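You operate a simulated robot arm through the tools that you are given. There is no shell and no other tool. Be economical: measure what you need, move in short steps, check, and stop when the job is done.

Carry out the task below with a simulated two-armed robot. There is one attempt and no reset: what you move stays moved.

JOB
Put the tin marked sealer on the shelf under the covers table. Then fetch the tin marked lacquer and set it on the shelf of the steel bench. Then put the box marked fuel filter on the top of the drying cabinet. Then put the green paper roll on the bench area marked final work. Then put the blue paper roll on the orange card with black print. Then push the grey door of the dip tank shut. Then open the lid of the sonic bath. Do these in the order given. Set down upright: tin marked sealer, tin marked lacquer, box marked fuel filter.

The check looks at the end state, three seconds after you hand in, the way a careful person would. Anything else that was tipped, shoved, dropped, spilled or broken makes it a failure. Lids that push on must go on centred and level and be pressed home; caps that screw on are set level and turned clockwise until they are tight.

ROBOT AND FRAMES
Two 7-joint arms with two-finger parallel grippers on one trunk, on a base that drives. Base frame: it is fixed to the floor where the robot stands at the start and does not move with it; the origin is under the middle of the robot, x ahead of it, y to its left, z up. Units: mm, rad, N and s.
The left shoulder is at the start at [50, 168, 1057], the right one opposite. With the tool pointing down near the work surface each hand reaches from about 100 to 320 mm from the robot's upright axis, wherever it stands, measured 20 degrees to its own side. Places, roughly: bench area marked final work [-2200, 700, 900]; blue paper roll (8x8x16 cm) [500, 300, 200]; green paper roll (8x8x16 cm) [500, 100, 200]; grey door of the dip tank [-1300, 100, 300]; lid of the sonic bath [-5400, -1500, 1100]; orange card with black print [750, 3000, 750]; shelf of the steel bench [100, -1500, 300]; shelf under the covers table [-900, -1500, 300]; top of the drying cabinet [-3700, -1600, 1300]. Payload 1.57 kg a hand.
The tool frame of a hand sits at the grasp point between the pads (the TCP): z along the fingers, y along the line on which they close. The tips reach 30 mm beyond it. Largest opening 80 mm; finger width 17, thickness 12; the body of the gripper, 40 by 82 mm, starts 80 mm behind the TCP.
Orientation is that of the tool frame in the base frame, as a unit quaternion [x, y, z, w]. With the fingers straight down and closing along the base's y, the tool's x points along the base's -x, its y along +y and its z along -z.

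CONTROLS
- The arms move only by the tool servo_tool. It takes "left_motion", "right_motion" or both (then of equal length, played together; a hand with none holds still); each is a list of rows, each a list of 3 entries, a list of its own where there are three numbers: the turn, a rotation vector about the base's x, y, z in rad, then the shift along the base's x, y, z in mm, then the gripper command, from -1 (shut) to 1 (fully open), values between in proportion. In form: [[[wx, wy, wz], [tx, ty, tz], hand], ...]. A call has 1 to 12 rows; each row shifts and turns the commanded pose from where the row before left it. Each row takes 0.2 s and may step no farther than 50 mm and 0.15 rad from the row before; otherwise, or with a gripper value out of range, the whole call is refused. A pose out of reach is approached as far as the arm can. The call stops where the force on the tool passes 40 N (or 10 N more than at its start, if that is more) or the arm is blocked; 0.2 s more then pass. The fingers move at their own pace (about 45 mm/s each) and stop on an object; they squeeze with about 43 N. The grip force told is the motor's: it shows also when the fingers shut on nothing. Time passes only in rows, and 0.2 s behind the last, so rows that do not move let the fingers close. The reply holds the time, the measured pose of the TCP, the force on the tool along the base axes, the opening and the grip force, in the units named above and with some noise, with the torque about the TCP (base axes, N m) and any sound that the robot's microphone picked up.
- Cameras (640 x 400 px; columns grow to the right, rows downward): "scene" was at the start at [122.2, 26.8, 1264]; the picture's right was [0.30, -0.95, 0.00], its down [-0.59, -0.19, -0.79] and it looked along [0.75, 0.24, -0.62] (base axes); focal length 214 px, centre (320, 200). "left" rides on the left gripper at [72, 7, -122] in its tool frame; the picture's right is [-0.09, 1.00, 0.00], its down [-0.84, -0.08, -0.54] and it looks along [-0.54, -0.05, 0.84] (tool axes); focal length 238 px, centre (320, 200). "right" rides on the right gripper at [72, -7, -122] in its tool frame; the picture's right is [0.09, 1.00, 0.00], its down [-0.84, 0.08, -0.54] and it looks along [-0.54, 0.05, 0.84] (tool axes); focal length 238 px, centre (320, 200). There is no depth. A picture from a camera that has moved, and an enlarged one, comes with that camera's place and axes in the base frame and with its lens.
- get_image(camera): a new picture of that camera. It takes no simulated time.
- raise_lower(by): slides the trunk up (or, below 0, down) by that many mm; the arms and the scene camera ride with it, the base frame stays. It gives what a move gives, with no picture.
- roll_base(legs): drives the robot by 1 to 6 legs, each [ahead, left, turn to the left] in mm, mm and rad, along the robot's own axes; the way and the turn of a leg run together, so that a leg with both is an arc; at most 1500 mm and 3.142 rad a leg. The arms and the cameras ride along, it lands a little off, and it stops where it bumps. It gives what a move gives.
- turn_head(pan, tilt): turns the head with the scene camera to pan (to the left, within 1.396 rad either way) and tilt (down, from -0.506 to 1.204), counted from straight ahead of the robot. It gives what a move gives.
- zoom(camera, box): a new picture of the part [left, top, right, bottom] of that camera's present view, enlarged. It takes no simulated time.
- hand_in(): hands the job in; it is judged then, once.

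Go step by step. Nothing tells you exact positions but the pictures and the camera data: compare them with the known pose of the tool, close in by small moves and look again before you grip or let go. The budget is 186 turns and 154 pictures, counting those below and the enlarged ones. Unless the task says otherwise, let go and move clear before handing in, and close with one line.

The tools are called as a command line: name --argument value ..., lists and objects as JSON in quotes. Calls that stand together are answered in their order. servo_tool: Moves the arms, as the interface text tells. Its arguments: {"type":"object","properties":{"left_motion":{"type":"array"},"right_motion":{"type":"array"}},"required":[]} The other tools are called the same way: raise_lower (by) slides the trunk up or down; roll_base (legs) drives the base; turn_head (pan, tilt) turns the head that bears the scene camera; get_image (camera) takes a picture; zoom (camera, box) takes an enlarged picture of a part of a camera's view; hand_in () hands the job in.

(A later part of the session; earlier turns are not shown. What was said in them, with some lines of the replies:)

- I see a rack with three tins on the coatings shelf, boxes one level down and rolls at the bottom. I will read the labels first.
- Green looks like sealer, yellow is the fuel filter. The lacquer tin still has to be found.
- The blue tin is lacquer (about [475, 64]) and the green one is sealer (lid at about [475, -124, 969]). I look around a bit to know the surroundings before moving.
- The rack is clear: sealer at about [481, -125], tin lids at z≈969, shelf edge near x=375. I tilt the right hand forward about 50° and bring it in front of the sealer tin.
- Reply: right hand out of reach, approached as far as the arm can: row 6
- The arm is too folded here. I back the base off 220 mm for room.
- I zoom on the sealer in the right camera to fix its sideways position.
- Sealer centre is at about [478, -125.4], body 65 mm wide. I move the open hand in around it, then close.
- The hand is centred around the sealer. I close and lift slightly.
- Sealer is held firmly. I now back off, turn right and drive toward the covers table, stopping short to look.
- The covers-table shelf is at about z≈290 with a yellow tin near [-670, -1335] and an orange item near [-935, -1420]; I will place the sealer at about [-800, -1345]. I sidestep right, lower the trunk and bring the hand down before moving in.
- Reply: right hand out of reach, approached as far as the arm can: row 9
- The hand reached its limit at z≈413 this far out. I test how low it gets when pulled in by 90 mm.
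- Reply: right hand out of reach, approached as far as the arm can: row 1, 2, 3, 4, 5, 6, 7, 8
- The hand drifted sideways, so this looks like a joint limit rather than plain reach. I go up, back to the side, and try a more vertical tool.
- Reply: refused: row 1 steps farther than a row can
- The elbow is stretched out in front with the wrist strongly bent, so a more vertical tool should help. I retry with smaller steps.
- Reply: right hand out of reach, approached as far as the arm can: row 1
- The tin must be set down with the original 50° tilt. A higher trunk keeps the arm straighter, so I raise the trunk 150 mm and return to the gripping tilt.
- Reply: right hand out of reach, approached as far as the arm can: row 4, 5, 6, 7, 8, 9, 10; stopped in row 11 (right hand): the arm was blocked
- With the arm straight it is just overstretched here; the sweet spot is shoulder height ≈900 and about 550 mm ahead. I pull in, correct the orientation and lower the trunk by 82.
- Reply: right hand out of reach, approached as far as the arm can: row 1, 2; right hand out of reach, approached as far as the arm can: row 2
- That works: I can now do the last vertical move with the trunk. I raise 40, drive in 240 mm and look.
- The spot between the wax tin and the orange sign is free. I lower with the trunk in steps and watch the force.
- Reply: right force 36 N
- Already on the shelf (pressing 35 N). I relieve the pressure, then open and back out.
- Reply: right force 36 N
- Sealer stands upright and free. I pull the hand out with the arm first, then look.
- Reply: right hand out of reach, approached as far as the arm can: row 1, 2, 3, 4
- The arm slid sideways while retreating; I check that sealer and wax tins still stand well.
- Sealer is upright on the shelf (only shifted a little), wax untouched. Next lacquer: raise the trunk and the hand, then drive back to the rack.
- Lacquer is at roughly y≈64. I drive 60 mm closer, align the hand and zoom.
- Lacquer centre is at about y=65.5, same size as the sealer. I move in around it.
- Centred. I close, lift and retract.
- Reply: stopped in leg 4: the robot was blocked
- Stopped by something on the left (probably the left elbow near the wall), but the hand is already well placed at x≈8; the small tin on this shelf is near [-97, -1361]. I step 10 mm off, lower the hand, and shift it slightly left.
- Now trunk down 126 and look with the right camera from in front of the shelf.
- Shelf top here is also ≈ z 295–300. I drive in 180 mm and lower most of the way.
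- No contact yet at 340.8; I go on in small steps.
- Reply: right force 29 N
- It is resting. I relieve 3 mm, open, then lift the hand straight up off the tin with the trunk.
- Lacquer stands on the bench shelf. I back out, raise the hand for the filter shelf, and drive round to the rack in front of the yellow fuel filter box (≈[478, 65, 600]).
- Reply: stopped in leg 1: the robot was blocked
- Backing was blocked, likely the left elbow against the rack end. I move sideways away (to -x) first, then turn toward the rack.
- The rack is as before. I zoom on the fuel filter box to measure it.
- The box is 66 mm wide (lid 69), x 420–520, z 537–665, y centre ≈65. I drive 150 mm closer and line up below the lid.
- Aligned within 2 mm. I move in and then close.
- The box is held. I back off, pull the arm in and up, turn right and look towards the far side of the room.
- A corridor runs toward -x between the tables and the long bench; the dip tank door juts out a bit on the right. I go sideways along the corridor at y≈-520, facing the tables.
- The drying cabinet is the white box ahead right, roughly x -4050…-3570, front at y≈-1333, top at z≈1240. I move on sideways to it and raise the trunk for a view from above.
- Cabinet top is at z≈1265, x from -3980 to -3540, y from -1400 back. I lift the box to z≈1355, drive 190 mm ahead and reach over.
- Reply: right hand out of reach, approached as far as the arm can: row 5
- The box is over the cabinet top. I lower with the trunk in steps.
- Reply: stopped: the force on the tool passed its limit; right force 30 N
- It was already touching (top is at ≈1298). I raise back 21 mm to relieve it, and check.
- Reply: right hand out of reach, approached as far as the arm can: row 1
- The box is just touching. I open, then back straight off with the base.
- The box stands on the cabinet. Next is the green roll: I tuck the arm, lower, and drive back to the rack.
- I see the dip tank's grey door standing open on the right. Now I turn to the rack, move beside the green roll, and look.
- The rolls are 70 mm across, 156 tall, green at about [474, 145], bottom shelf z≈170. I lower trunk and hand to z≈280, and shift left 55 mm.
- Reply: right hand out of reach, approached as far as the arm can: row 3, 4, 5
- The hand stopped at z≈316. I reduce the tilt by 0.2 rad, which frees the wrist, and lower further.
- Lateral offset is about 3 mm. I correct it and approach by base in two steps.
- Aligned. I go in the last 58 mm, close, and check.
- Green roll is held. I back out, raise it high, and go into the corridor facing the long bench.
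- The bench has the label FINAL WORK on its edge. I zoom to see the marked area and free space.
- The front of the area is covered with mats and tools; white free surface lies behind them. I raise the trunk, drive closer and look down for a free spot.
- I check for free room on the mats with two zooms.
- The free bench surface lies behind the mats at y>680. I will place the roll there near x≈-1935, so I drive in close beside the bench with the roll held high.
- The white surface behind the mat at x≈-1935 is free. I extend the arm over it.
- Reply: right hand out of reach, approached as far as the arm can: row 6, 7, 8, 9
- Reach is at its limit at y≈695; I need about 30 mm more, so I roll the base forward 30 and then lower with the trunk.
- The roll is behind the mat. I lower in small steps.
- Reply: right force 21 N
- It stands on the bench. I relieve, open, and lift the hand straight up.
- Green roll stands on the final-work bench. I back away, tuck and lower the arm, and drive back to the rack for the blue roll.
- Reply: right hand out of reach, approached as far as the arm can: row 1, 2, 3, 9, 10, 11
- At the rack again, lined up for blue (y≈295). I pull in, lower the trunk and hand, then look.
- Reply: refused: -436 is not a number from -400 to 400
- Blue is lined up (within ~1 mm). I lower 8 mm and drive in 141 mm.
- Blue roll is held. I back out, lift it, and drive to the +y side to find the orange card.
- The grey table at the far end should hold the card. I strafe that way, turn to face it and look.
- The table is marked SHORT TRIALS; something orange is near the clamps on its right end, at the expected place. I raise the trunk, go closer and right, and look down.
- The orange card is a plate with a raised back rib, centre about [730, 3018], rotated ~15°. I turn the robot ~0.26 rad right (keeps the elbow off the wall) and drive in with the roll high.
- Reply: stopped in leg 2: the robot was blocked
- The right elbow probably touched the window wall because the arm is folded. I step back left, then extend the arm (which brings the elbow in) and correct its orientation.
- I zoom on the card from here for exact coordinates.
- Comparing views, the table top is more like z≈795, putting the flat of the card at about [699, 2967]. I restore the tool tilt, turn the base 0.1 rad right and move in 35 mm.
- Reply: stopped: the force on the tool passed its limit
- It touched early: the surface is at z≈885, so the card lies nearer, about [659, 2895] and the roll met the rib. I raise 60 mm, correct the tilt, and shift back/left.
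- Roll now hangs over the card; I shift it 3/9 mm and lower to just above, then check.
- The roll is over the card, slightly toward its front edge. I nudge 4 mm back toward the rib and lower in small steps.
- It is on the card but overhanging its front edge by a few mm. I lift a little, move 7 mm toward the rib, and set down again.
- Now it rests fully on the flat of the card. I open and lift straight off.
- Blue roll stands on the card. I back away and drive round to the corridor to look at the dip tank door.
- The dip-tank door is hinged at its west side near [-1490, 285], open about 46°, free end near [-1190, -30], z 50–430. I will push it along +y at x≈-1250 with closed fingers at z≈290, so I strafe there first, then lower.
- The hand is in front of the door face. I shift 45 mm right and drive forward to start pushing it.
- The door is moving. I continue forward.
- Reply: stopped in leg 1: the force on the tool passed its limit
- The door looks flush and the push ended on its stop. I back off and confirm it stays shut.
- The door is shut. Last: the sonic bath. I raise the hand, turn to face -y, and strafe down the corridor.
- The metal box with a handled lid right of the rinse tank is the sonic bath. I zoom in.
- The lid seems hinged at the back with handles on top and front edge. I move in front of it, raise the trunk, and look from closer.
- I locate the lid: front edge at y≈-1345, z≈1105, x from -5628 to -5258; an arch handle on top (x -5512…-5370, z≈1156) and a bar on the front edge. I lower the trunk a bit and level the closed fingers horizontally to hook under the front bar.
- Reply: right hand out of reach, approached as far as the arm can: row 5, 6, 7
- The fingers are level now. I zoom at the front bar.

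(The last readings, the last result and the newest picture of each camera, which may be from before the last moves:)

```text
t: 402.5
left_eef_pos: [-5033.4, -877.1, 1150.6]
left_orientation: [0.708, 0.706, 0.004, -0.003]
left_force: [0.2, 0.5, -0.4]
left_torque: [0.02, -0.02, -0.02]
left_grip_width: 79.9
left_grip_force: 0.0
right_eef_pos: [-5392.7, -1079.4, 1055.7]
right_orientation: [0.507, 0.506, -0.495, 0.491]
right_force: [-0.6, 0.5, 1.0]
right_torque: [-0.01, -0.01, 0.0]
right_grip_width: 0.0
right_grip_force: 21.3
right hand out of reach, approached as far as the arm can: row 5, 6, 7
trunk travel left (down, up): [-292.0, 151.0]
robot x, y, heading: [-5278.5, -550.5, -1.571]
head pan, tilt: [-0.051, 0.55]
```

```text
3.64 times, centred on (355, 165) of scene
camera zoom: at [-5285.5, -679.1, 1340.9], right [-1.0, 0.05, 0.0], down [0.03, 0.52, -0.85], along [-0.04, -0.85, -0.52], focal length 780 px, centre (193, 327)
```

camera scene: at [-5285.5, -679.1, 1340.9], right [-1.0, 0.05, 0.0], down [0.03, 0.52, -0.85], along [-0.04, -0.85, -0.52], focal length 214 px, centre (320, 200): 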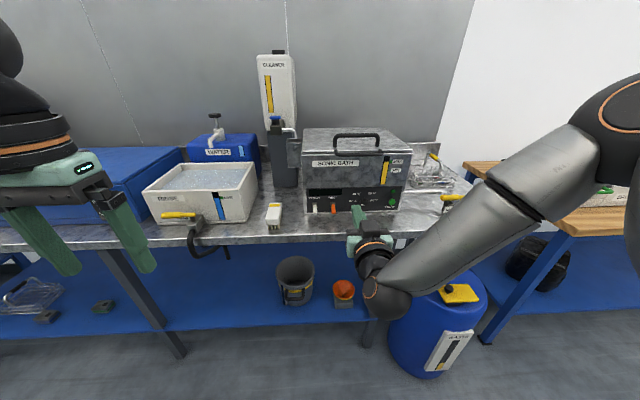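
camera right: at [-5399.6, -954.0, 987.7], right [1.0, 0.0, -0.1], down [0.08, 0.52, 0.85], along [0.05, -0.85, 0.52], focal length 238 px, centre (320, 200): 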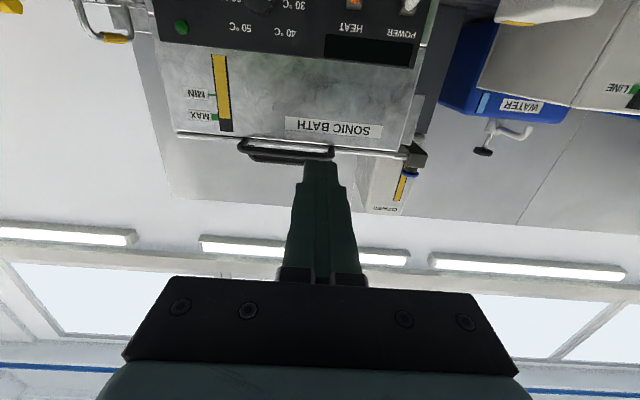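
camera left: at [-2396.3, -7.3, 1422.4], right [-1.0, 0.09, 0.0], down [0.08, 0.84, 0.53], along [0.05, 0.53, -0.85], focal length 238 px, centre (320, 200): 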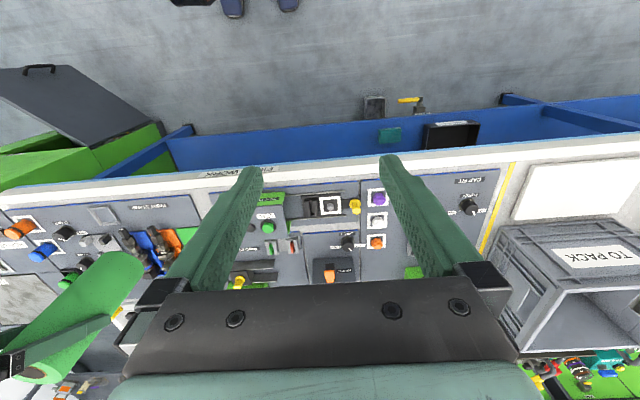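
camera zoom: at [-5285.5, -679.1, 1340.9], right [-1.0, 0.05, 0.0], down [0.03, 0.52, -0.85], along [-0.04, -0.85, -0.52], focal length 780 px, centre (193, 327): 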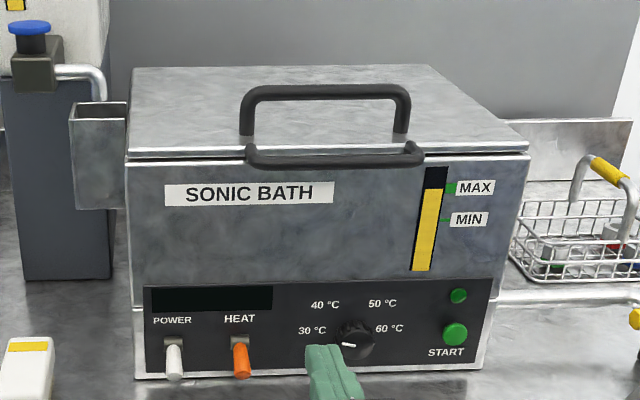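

There is a real bar on the lid's front edge: about x -5510…-5368, y≈-1297, z≈1120. I drive so that the finger tips come under the bar from in front, at z≈1056 first.

roll_base --legs '[[0, -46, 0], [195, 0, 0]]'

get_image --camera "right"

zoom --camera "scene" --box '[280, 130, 480, 290]'

```text
t: 404.6
left_eef_pos: [-5078.8, -1071.4, 1150.3]
left_orientation: [0.709, 0.705, 0.004, -0.003]
left_force: [0.0, -0.4, 0.8]
left_torque: [0.02, -0.03, -0.02]
left_grip_width: 80.0
left_grip_force: 0.0
right_eef_pos: [-5440.4, -1272.1, 1055.3]
right_orientation: [0.508, 0.506, -0.496, 0.49]
right_force: [-0.4, -0.4, 0.9]
right_torque: [-0.02, 0.0, 0.01]
right_grip_width: 0.0
right_grip_force: 21.6
trunk travel left (down, up): [-292.0, 151.0]
robot x, y, heading: [-5325.6, -743.8, -1.575]
head pan, tilt: [-0.051, 0.55]
```

```text
25 pictures are left
camera right: at [-5446.3, -1147.7, 987.4], right [1.0, -0.01, -0.1], down [0.08, 0.52, 0.85], along [0.04, -0.86, 0.51], focal length 238 px, centre (320, 200)
```

right: 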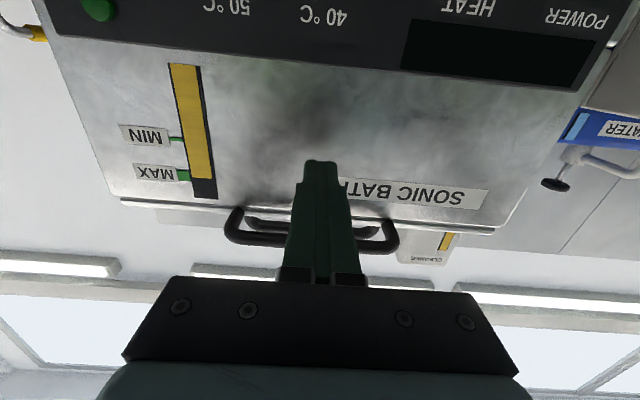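

```text
2.50 times, centred on (380, 210) of scene
camera zoom: at [-5331.4, -873.4, 1340.8], right [-1.0, 0.05, 0.0], down [0.03, 0.52, -0.85], along [-0.05, -0.85, -0.52], focal length 536 px, centre (170, 175)
```

zoom: 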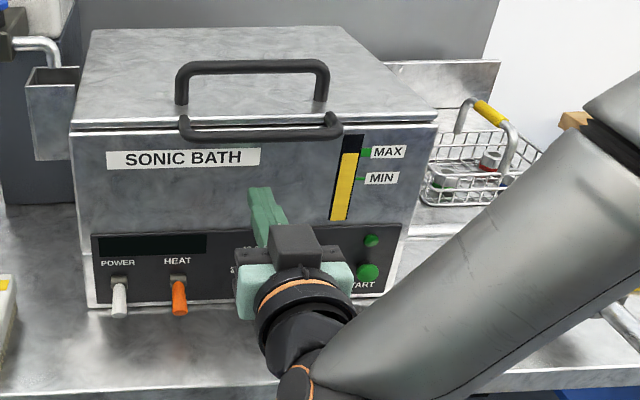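

The tips are just below the bar. I go 20 mm further in and raise toward the bar.

servo_tool --right_motion '[[[0, 0, 0], [0, -20, 0], -1], [[0, 0, 0], [0, 0, 0], -1]]'

raise_lower --by 45

raise_lower --by 15

get_image --camera "right"

```text
t: 405.2
left_eef_pos: [-5078.6, -1072.2, 1150.6]
left_orientation: [0.708, 0.706, 0.003, -0.003]
left_force: [-0.9, 1.2, 0.4]
left_torque: [-0.02, 0.01, 0.01]
left_grip_width: 79.9
left_grip_force: 0.0
right_eef_pos: [-5437.7, -1290.3, 1057.4]
right_orientation: [0.51, 0.506, -0.496, 0.488]
right_force: [-0.1, -0.3, -1.5]
right_torque: [0.0, 0.01, -0.02]
right_grip_width: 0.2
right_grip_force: 21.4
trunk travel left (down, up): [-292.0, 151.0]
robot x, y, heading: [-5331.4, -741.0, -1.574]
head pan, tilt: [-0.051, 0.55]
```

```text
t: 406.1
left_eef_pos: [-5079.1, -1071.8, 1195.6]
left_orientation: [0.708, 0.706, 0.003, -0.003]
left_force: [0.1, 0.9, 0.5]
left_torque: [-0.02, -0.03, -0.02]
left_grip_width: 80.2
left_grip_force: 0.0
right_eef_pos: [-5437.0, -1290.8, 1101.1]
right_orientation: [0.511, 0.506, -0.496, 0.487]
right_force: [0.1, 0.5, -0.2]
right_torque: [-0.01, 0.01, 0.02]
right_grip_width: 0.0
right_grip_force: 21.6
trunk travel left (down, up): [-337.0, 106.0]
robot x, y, heading: [-5328.6, -743.1, -1.574]
head pan, tilt: [-0.051, 0.55]
```

```text
t: 406.7
left_eef_pos: [-5079.3, -1071.3, 1210.9]
left_orientation: [0.709, 0.705, 0.003, -0.003]
left_force: [0.1, -0.3, -0.5]
left_torque: [0.02, 0.02, 0.0]
left_grip_width: 80.3
left_grip_force: 0.1
right_eef_pos: [-5438.4, -1290.3, 1116.5]
right_orientation: [0.51, 0.506, -0.496, 0.488]
right_force: [-0.7, 0.8, -1.0]
right_torque: [0.0, 0.03, -0.01]
right_grip_width: 0.0
right_grip_force: 21.2
trunk travel left (down, up): [-352.0, 91.0]
robot x, y, heading: [-5330.3, -743.2, -1.571]
head pan, tilt: [-0.051, 0.55]
```

```text
23 pictures are left
camera right: at [-5443.8, -1166.2, 1048.7], right [1.0, -0.01, -0.1], down [0.09, 0.51, 0.85], along [0.04, -0.86, 0.51], focal length 238 px, centre (320, 200)
```

right: 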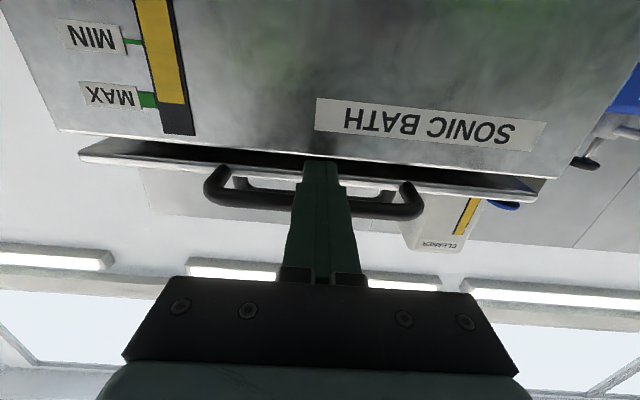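

The lid is lifting with little force. I keep raising, following the arc.

raise_lower --by 45

roll_base --legs '[[35, 0, 0]]'

raise_lower --by 44

get_image --camera "right"

get_image --camera "scene"

```text
t: 407.6
left_eef_pos: [-5079.8, -1072.4, 1254.5]
left_orientation: [0.709, 0.706, 0.003, -0.003]
left_force: [0.4, 0.1, -0.4]
left_torque: [-0.02, -0.02, 0.0]
left_grip_width: 80.0
left_grip_force: 0.0
right_eef_pos: [-5437.5, -1292.2, 1162.0]
right_orientation: [0.511, 0.505, -0.497, 0.487]
right_force: [-0.4, 0.0, -0.2]
right_torque: [-0.03, -0.02, -0.01]
right_grip_width: 0.0
right_grip_force: 21.5
trunk travel left (down, up): [-397.0, 46.0]
robot x, y, heading: [-5327.2, -744.7, -1.576]
head pan, tilt: [-0.051, 0.55]
```

```text
t: 408.4
left_eef_pos: [-5080.5, -1090.9, 1256.3]
left_orientation: [0.709, 0.705, 0.003, -0.003]
left_force: [-0.6, 0.0, -0.4]
left_torque: [-0.01, -0.01, 0.01]
left_grip_width: 80.0
left_grip_force: 0.1
right_eef_pos: [-5438.2, -1303.9, 1161.2]
right_orientation: [0.51, 0.506, -0.496, 0.488]
right_force: [-3.0, 14.2, 1.9]
right_torque: [-0.11, -0.09, -0.01]
right_grip_width: 0.0
right_grip_force: 21.6
trunk travel left (down, up): [-397.0, 46.0]
robot x, y, heading: [-5323.6, -762.0, -1.575]
head pan, tilt: [-0.051, 0.55]
stopped in leg 1: the force on the tool passed its limit (the readings are from after the stop); the commanded pose is now the measured one
```

```text
t: 409.3
left_eef_pos: [-5078.9, -1093.7, 1300.1]
left_orientation: [0.709, 0.705, 0.004, -0.003]
left_force: [1.3, 0.4, -0.2]
left_torque: [0.03, 0.01, 0.01]
left_grip_width: 79.8
left_grip_force: 0.0
right_eef_pos: [-5437.5, -1306.5, 1203.3]
right_orientation: [0.51, 0.507, -0.495, 0.487]
right_force: [0.2, 0.3, -0.9]
right_torque: [0.0, -0.01, 0.02]
right_grip_width: 0.0
right_grip_force: 21.2
trunk travel left (down, up): [-441.0, 2.0]
robot x, y, heading: [-5328.4, -764.3, -1.578]
head pan, tilt: [-0.051, 0.55]
```

```text
22 pictures are left
camera right: at [-5443.7, -1182.7, 1136.9], right [1.0, -0.01, -0.1], down [0.09, 0.51, 0.85], along [0.04, -0.86, 0.51], focal length 238 px, centre (320, 200)
```

right: 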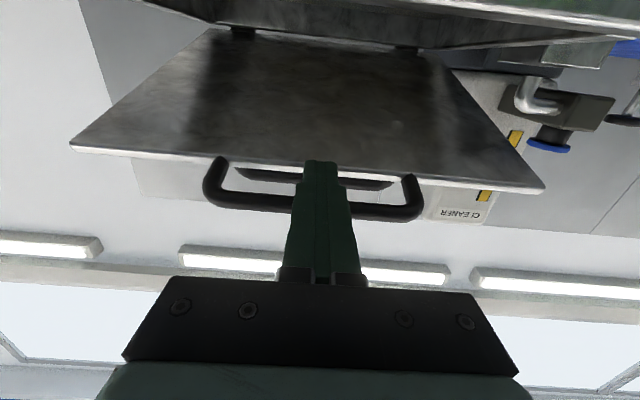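

```text
21 pictures are left
camera scene: at [-5331.5, -894.5, 1489.9], right [-1.0, 0.06, 0.0], down [0.03, 0.52, -0.85], along [-0.05, -0.85, -0.52], focal length 214 px, centre (320, 200)
```

scene: 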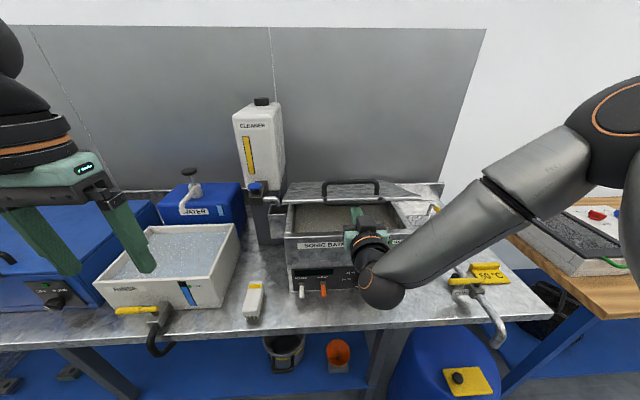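

The lid is about 19° open and follows the fingers. I continue along the arc with the arm, keeping the tips only slightly beyond the bar.

servo_tool --right_motion '[[[0, 0, 0], [0, 2, 20], -1], [[0, 0, 0], [0, -8, 20], -1], [[0, 0, 0], [0, -14, 20], -1], [[0, 0, 0], [0, -17, 24], -1], [[0, 0, 0], [0, -18, 24], -1], [[0, 0, 0], [0, -20, 21], -1], [[0, 0, 0], [0, -22, 21], -1], [[0, 0, 0], [0, 0, 0], -1]]'

get_image --camera "right"

get_image --camera "scene"

```text
t: 411.1
left_eef_pos: [-5079.3, -1092.9, 1300.0]
left_orientation: [0.709, 0.706, 0.004, -0.004]
left_force: [0.2, 0.3, 0.3]
left_torque: [0.02, 0.02, -0.02]
left_grip_width: 80.1
left_grip_force: 0.0
right_eef_pos: [-5436.5, -1403.8, 1355.2]
right_orientation: [0.51, 0.506, -0.496, 0.487]
right_force: [-0.2, -0.3, -1.1]
right_torque: [-0.01, -0.04, 0.01]
right_grip_width: 0.1
right_grip_force: 21.7
trunk travel left (down, up): [-441.0, 2.0]
robot x, y, heading: [-5326.3, -767.0, -1.579]
head pan, tilt: [-0.051, 0.55]
```

```text
20 pictures are left
camera right: at [-5444.0, -1279.3, 1287.8], right [1.0, -0.01, -0.1], down [0.09, 0.51, 0.85], along [0.04, -0.86, 0.51], focal length 238 px, centre (320, 200)
```

right: 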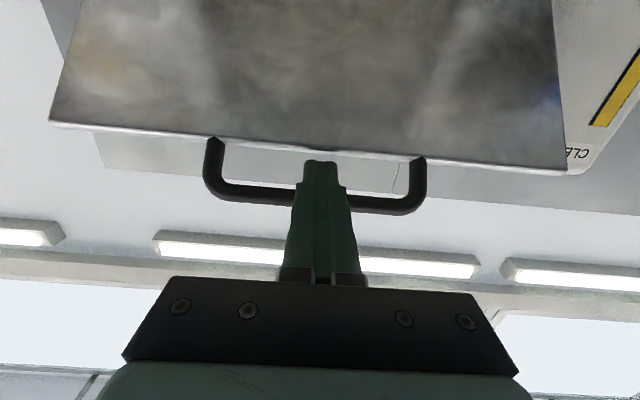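

```text
19 pictures are left
camera scene: at [-5331.6, -894.5, 1489.8], right [-1.0, 0.06, 0.0], down [0.03, 0.52, -0.85], along [-0.05, -0.85, -0.52], focal length 214 px, centre (320, 200)
```

scene: 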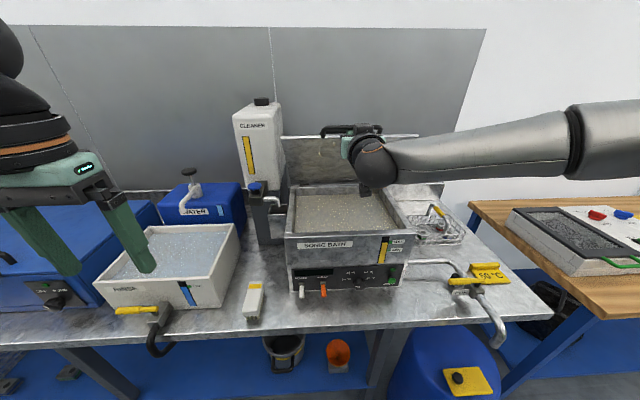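

About 50° open now. I continue the arc to about 75°.

servo_tool --right_motion '[[[0, 0, 0], [0, -24, 18], -1], [[0, 0, 0], [0, -24, 16], -1], [[0, 0, 0], [0, -24, 12], -1], [[0, 0, 0], [0, -24, 10], -1], [[0, 0, 0], [0, -20, 6], -1], [[0, 0, 0], [0, -12, 3], -1], [[0, 0, 0], [0, 0, 0], -1]]'

get_image --camera "right"

get_image --camera "scene"

```text
t: 412.7
left_eef_pos: [-5079.7, -1092.9, 1299.4]
left_orientation: [0.709, 0.705, 0.003, -0.004]
left_force: [-0.5, 0.3, -0.1]
left_torque: [-0.01, -0.03, 0.01]
left_grip_width: 79.9
left_grip_force: 0.0
right_eef_pos: [-5437.7, -1533.8, 1419.4]
right_orientation: [0.51, 0.507, -0.495, 0.487]
right_force: [-0.3, -1.2, -0.9]
right_torque: [-0.02, 0.01, 0.0]
right_grip_width: 0.0
right_grip_force: 21.2
trunk travel left (down, up): [-441.0, 2.0]
robot x, y, heading: [-5328.7, -763.8, -1.576]
head pan, tilt: [-0.051, 0.55]
```

```text
18 pictures are left
camera right: at [-5444.3, -1408.1, 1351.9], right [1.0, -0.01, -0.1], down [0.09, 0.51, 0.85], along [0.04, -0.86, 0.51], focal length 238 px, centre (320, 200)
```

right: 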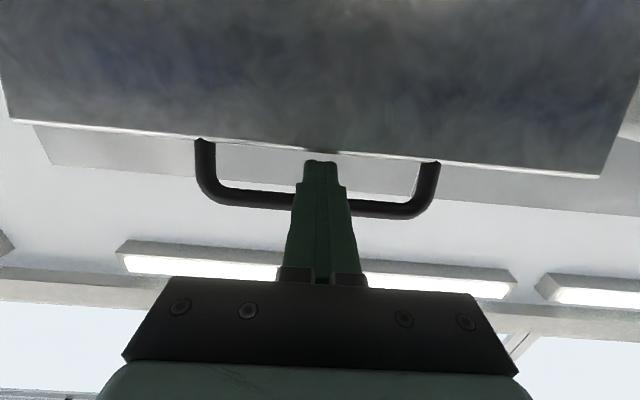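

```text
17 pictures are left
camera scene: at [-5331.6, -894.3, 1489.9], right [-1.0, 0.06, 0.0], down [0.03, 0.52, -0.85], along [-0.05, -0.85, -0.52], focal length 214 px, centre (320, 200)
```

scene: 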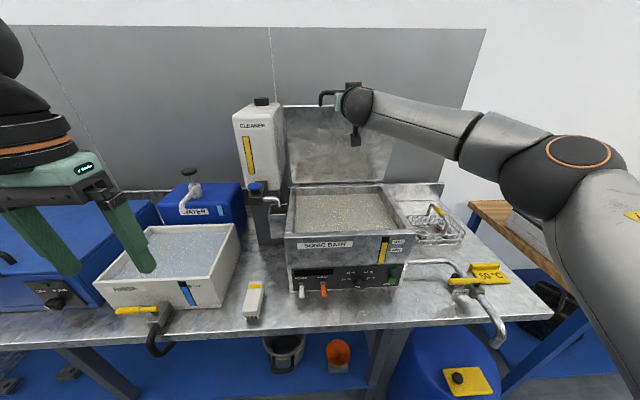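

About 75°. I push it further back with the base until it reaches its stop or passes upright.

roll_base --legs '[[60, 0, 0]]'

roll_base --legs '[[40, 0, 0]]'

get_image --camera "right"

get_image --camera "scene"

```text
t: 413.7
left_eef_pos: [-5080.5, -1154.8, 1299.9]
left_orientation: [0.708, 0.706, 0.005, -0.004]
left_force: [0.0, 0.1, -0.3]
left_torque: [0.06, 0.02, 0.02]
left_grip_width: 80.0
left_grip_force: 0.0
right_eef_pos: [-5438.8, -1593.8, 1417.8]
right_orientation: [0.51, 0.507, -0.495, 0.487]
right_force: [0.1, -0.1, -0.3]
right_torque: [-0.02, -0.03, 0.02]
right_grip_width: 0.0
right_grip_force: 20.8
trunk travel left (down, up): [-441.0, 2.0]
robot x, y, heading: [-5325.7, -822.4, -1.572]
head pan, tilt: [-0.051, 0.55]
```

```text
t: 414.6
left_eef_pos: [-5079.2, -1194.2, 1299.2]
left_orientation: [0.709, 0.705, 0.003, -0.004]
left_force: [-0.5, -0.3, 0.8]
left_torque: [0.04, 0.02, 0.04]
left_grip_width: 79.8
left_grip_force: 0.1
right_eef_pos: [-5438.1, -1634.0, 1417.5]
right_orientation: [0.51, 0.508, -0.495, 0.487]
right_force: [0.2, -0.2, -0.3]
right_torque: [0.0, 0.0, -0.01]
right_grip_width: 0.3
right_grip_force: 21.3
trunk travel left (down, up): [-441.0, 2.0]
robot x, y, heading: [-5324.5, -861.0, -1.572]
head pan, tilt: [-0.051, 0.55]
```

```text
16 pictures are left
camera right: at [-5444.5, -1509.6, 1350.9], right [1.0, -0.01, -0.1], down [0.09, 0.51, 0.86], along [0.04, -0.86, 0.51], focal length 238 px, centre (320, 200)
```

right: 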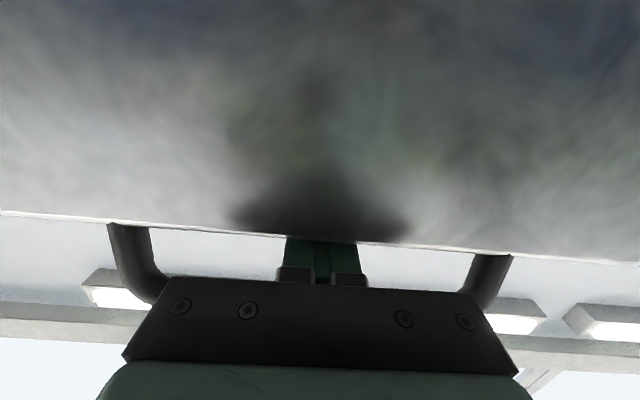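

```text
15 pictures are left
camera scene: at [-5332.0, -996.1, 1489.7], right [-1.0, 0.05, 0.0], down [0.03, 0.52, -0.85], along [-0.05, -0.85, -0.52], focal length 214 px, centre (320, 200)
```

scene: 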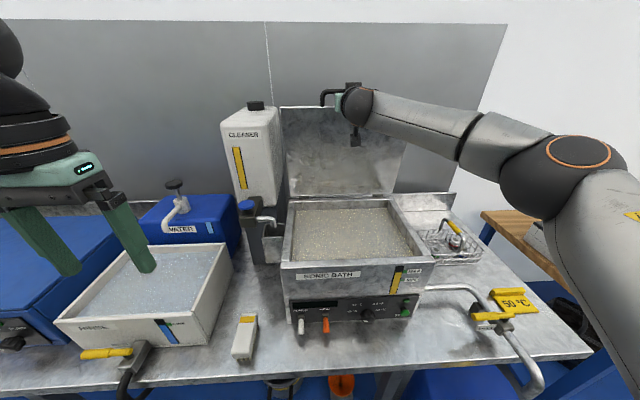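

The fingers slipped through the handle loop with the lid at about 78°. I push a further 45 mm so that the palm carries the lid toward upright.

roll_base --legs '[[45, 0, 0]]'

get_image --camera "right"

get_image --camera "scene"

```text
t: 415.5
left_eef_pos: [-5081.1, -1239.2, 1300.5]
left_orientation: [0.709, 0.705, 0.004, -0.004]
left_force: [0.5, -0.8, -0.5]
left_torque: [0.03, 0.02, 0.01]
left_grip_width: 79.8
left_grip_force: 0.0
right_eef_pos: [-5439.2, -1678.8, 1419.5]
right_orientation: [0.51, 0.507, -0.495, 0.487]
right_force: [-0.8, -0.4, 5.7]
right_torque: [0.34, -0.02, 0.08]
right_grip_width: 0.0
right_grip_force: 21.9
trunk travel left (down, up): [-441.0, 2.0]
robot x, y, heading: [-5326.2, -908.1, -1.579]
head pan, tilt: [-0.051, 0.55]
```

```text
14 pictures are left
camera right: at [-5445.6, -1553.6, 1351.9], right [1.0, -0.01, -0.1], down [0.09, 0.51, 0.85], along [0.04, -0.86, 0.51], focal length 238 px, centre (320, 200)
```

right: 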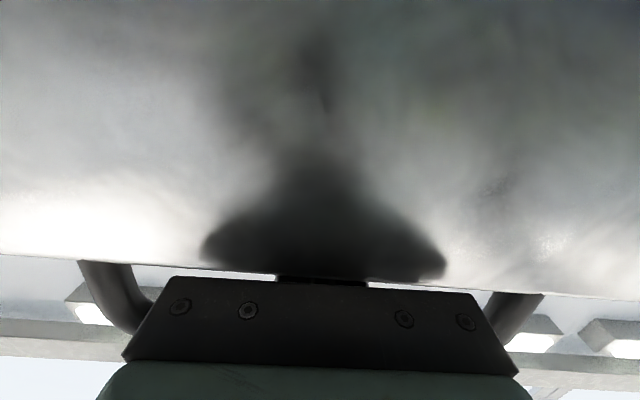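

```text
13 pictures are left
camera scene: at [-5332.3, -1040.1, 1489.8], right [-1.0, 0.06, 0.0], down [0.03, 0.52, -0.85], along [-0.05, -0.85, -0.52], focal length 214 px, centre (320, 200)
```

scene: 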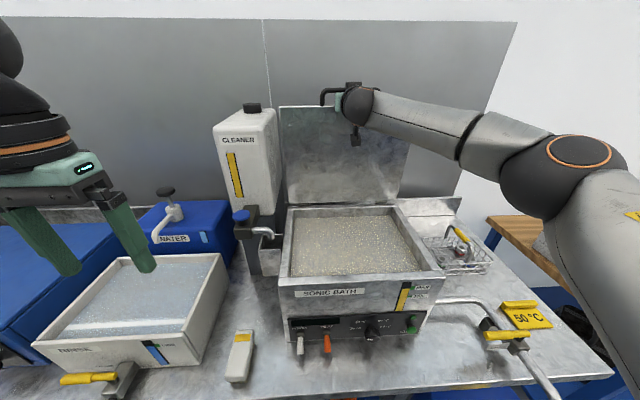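

Palm is now carrying the lid. Another 35 mm, force-limited.

roll_base --legs '[[35, 0, 0]]'

get_image --camera "scene"

```text
t: 416.4
left_eef_pos: [-5083.1, -1259.6, 1299.9]
left_orientation: [0.71, 0.704, 0.002, -0.002]
left_force: [-0.4, 0.4, -0.2]
left_torque: [-0.01, 0.02, 0.02]
left_grip_width: 80.1
left_grip_force: 0.0
right_eef_pos: [-5439.1, -1693.5, 1423.2]
right_orientation: [0.508, 0.508, -0.495, 0.489]
right_force: [-6.9, 26.7, -4.8]
right_torque: [-0.97, -0.01, 1.46]
right_grip_width: 0.0
right_grip_force: 21.2
trunk travel left (down, up): [-441.0, 2.0]
robot x, y, heading: [-5324.5, -933.3, -1.576]
head pan, tilt: [-0.051, 0.55]
stopped in leg 1: the force on the tool passed its limit (the readings are from after the stop); the commanded pose is now the measured one
```

```text
12 pictures are left
camera scene: at [-5334.5, -1057.3, 1490.5], right [-1.0, 0.06, 0.0], down [0.03, 0.52, -0.85], along [-0.05, -0.85, -0.52], focal length 214 px, centre (320, 200)
```

scene: 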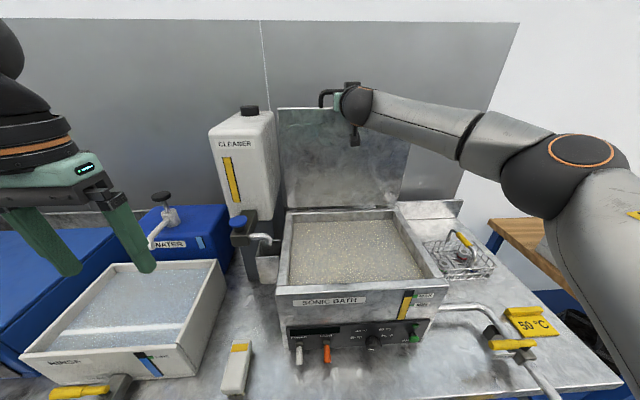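

The lid has reached its stop at about upright. I withdraw the fingers straight back and watch whether it stays.

roll_base --legs '[[-70, 0, 0]]'

get_image --camera "right"

```text
t: 417.4
left_eef_pos: [-5080.2, -1193.0, 1299.5]
left_orientation: [0.71, 0.705, 0.003, -0.004]
left_force: [0.5, 0.5, 0.1]
left_torque: [-0.03, 0.02, 0.01]
left_grip_width: 79.8
left_grip_force: 0.0
right_eef_pos: [-5436.6, -1630.8, 1420.1]
right_orientation: [0.509, 0.509, -0.494, 0.487]
right_force: [0.5, 0.0, 0.9]
right_torque: [0.02, -0.01, -0.01]
right_grip_width: 0.1
right_grip_force: 20.9
trunk travel left (down, up): [-441.0, 2.0]
robot x, y, heading: [-5327.7, -865.2, -1.579]
head pan, tilt: [-0.051, 0.55]
```

```text
11 pictures are left
camera right: at [-5443.9, -1505.0, 1352.7], right [0.99, 0.0, -0.1], down [0.09, 0.51, 0.85], along [0.05, -0.86, 0.51], focal length 238 px, centre (320, 200)
```

right: 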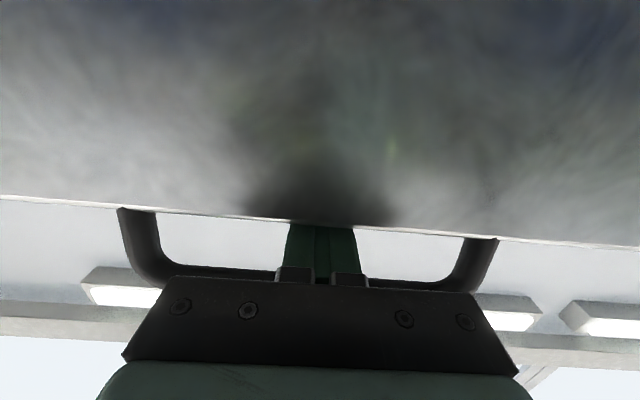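

The lid holds. I withdraw fully and check.

roll_base --legs '[[-110, 0, 0]]'

roll_base --legs '[[-150, 0, 0]]'

get_image --camera "scene"

```text
t: 418.6
left_eef_pos: [-5078.8, -1083.6, 1299.2]
left_orientation: [0.71, 0.704, 0.004, -0.005]
left_force: [-0.6, -0.4, -0.4]
left_torque: [0.0, -0.02, 0.0]
left_grip_width: 80.1
left_grip_force: 0.1
right_eef_pos: [-5436.4, -1520.1, 1418.8]
right_orientation: [0.509, 0.509, -0.494, 0.487]
right_force: [0.7, -0.4, 0.9]
right_torque: [0.0, -0.02, -0.03]
right_grip_width: 0.0
right_grip_force: 21.9
trunk travel left (down, up): [-441.0, 2.0]
robot x, y, heading: [-5328.5, -750.3, -1.577]
head pan, tilt: [-0.051, 0.55]
```

```text
t: 419.9
left_eef_pos: [-5077.0, -932.0, 1299.7]
left_orientation: [0.709, 0.705, 0.004, -0.005]
left_force: [0.5, -0.7, 0.9]
left_torque: [-0.01, 0.01, -0.04]
left_grip_width: 80.1
left_grip_force: 0.0
right_eef_pos: [-5434.8, -1368.1, 1419.0]
right_orientation: [0.508, 0.509, -0.495, 0.488]
right_force: [-1.2, 1.2, 0.3]
right_torque: [0.0, 0.0, 0.01]
right_grip_width: 0.0
right_grip_force: 21.4
trunk travel left (down, up): [-441.0, 2.0]
robot x, y, heading: [-5328.7, -601.8, -1.58]
head pan, tilt: [-0.051, 0.55]
```

```text
10 pictures are left
camera scene: at [-5330.5, -731.0, 1490.0], right [-1.0, 0.06, 0.0], down [0.03, 0.52, -0.85], along [-0.05, -0.85, -0.52], focal length 214 px, centre (320, 200)
```

scene: 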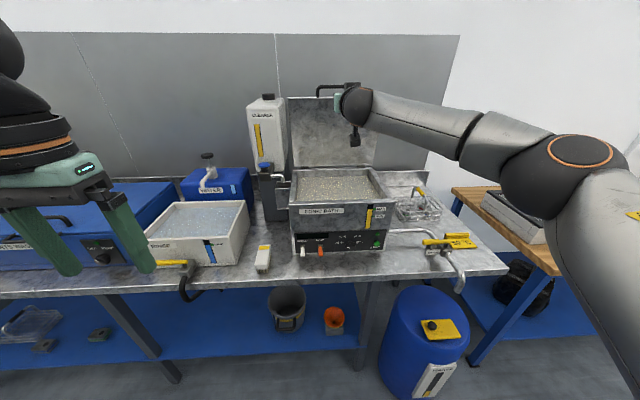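

The lid stands open by itself, the hand is clear, and all seven placements were checked as they were made. I hand in.

hand_in

```text
The job is handed in.
```

All seven steps are done in the order given and the job is handed in: both tins and the fuel filter box are set down upright, both rolls are placed, the dip tank door is shut and the sonic bath lid stands open. While backing my hand out I nudged the sealer tin 20–30 mm and turned it; it stayed upright on its shelf. An elbow also bumped things near the rack and window twice; nothing looked shifted in later pictures.
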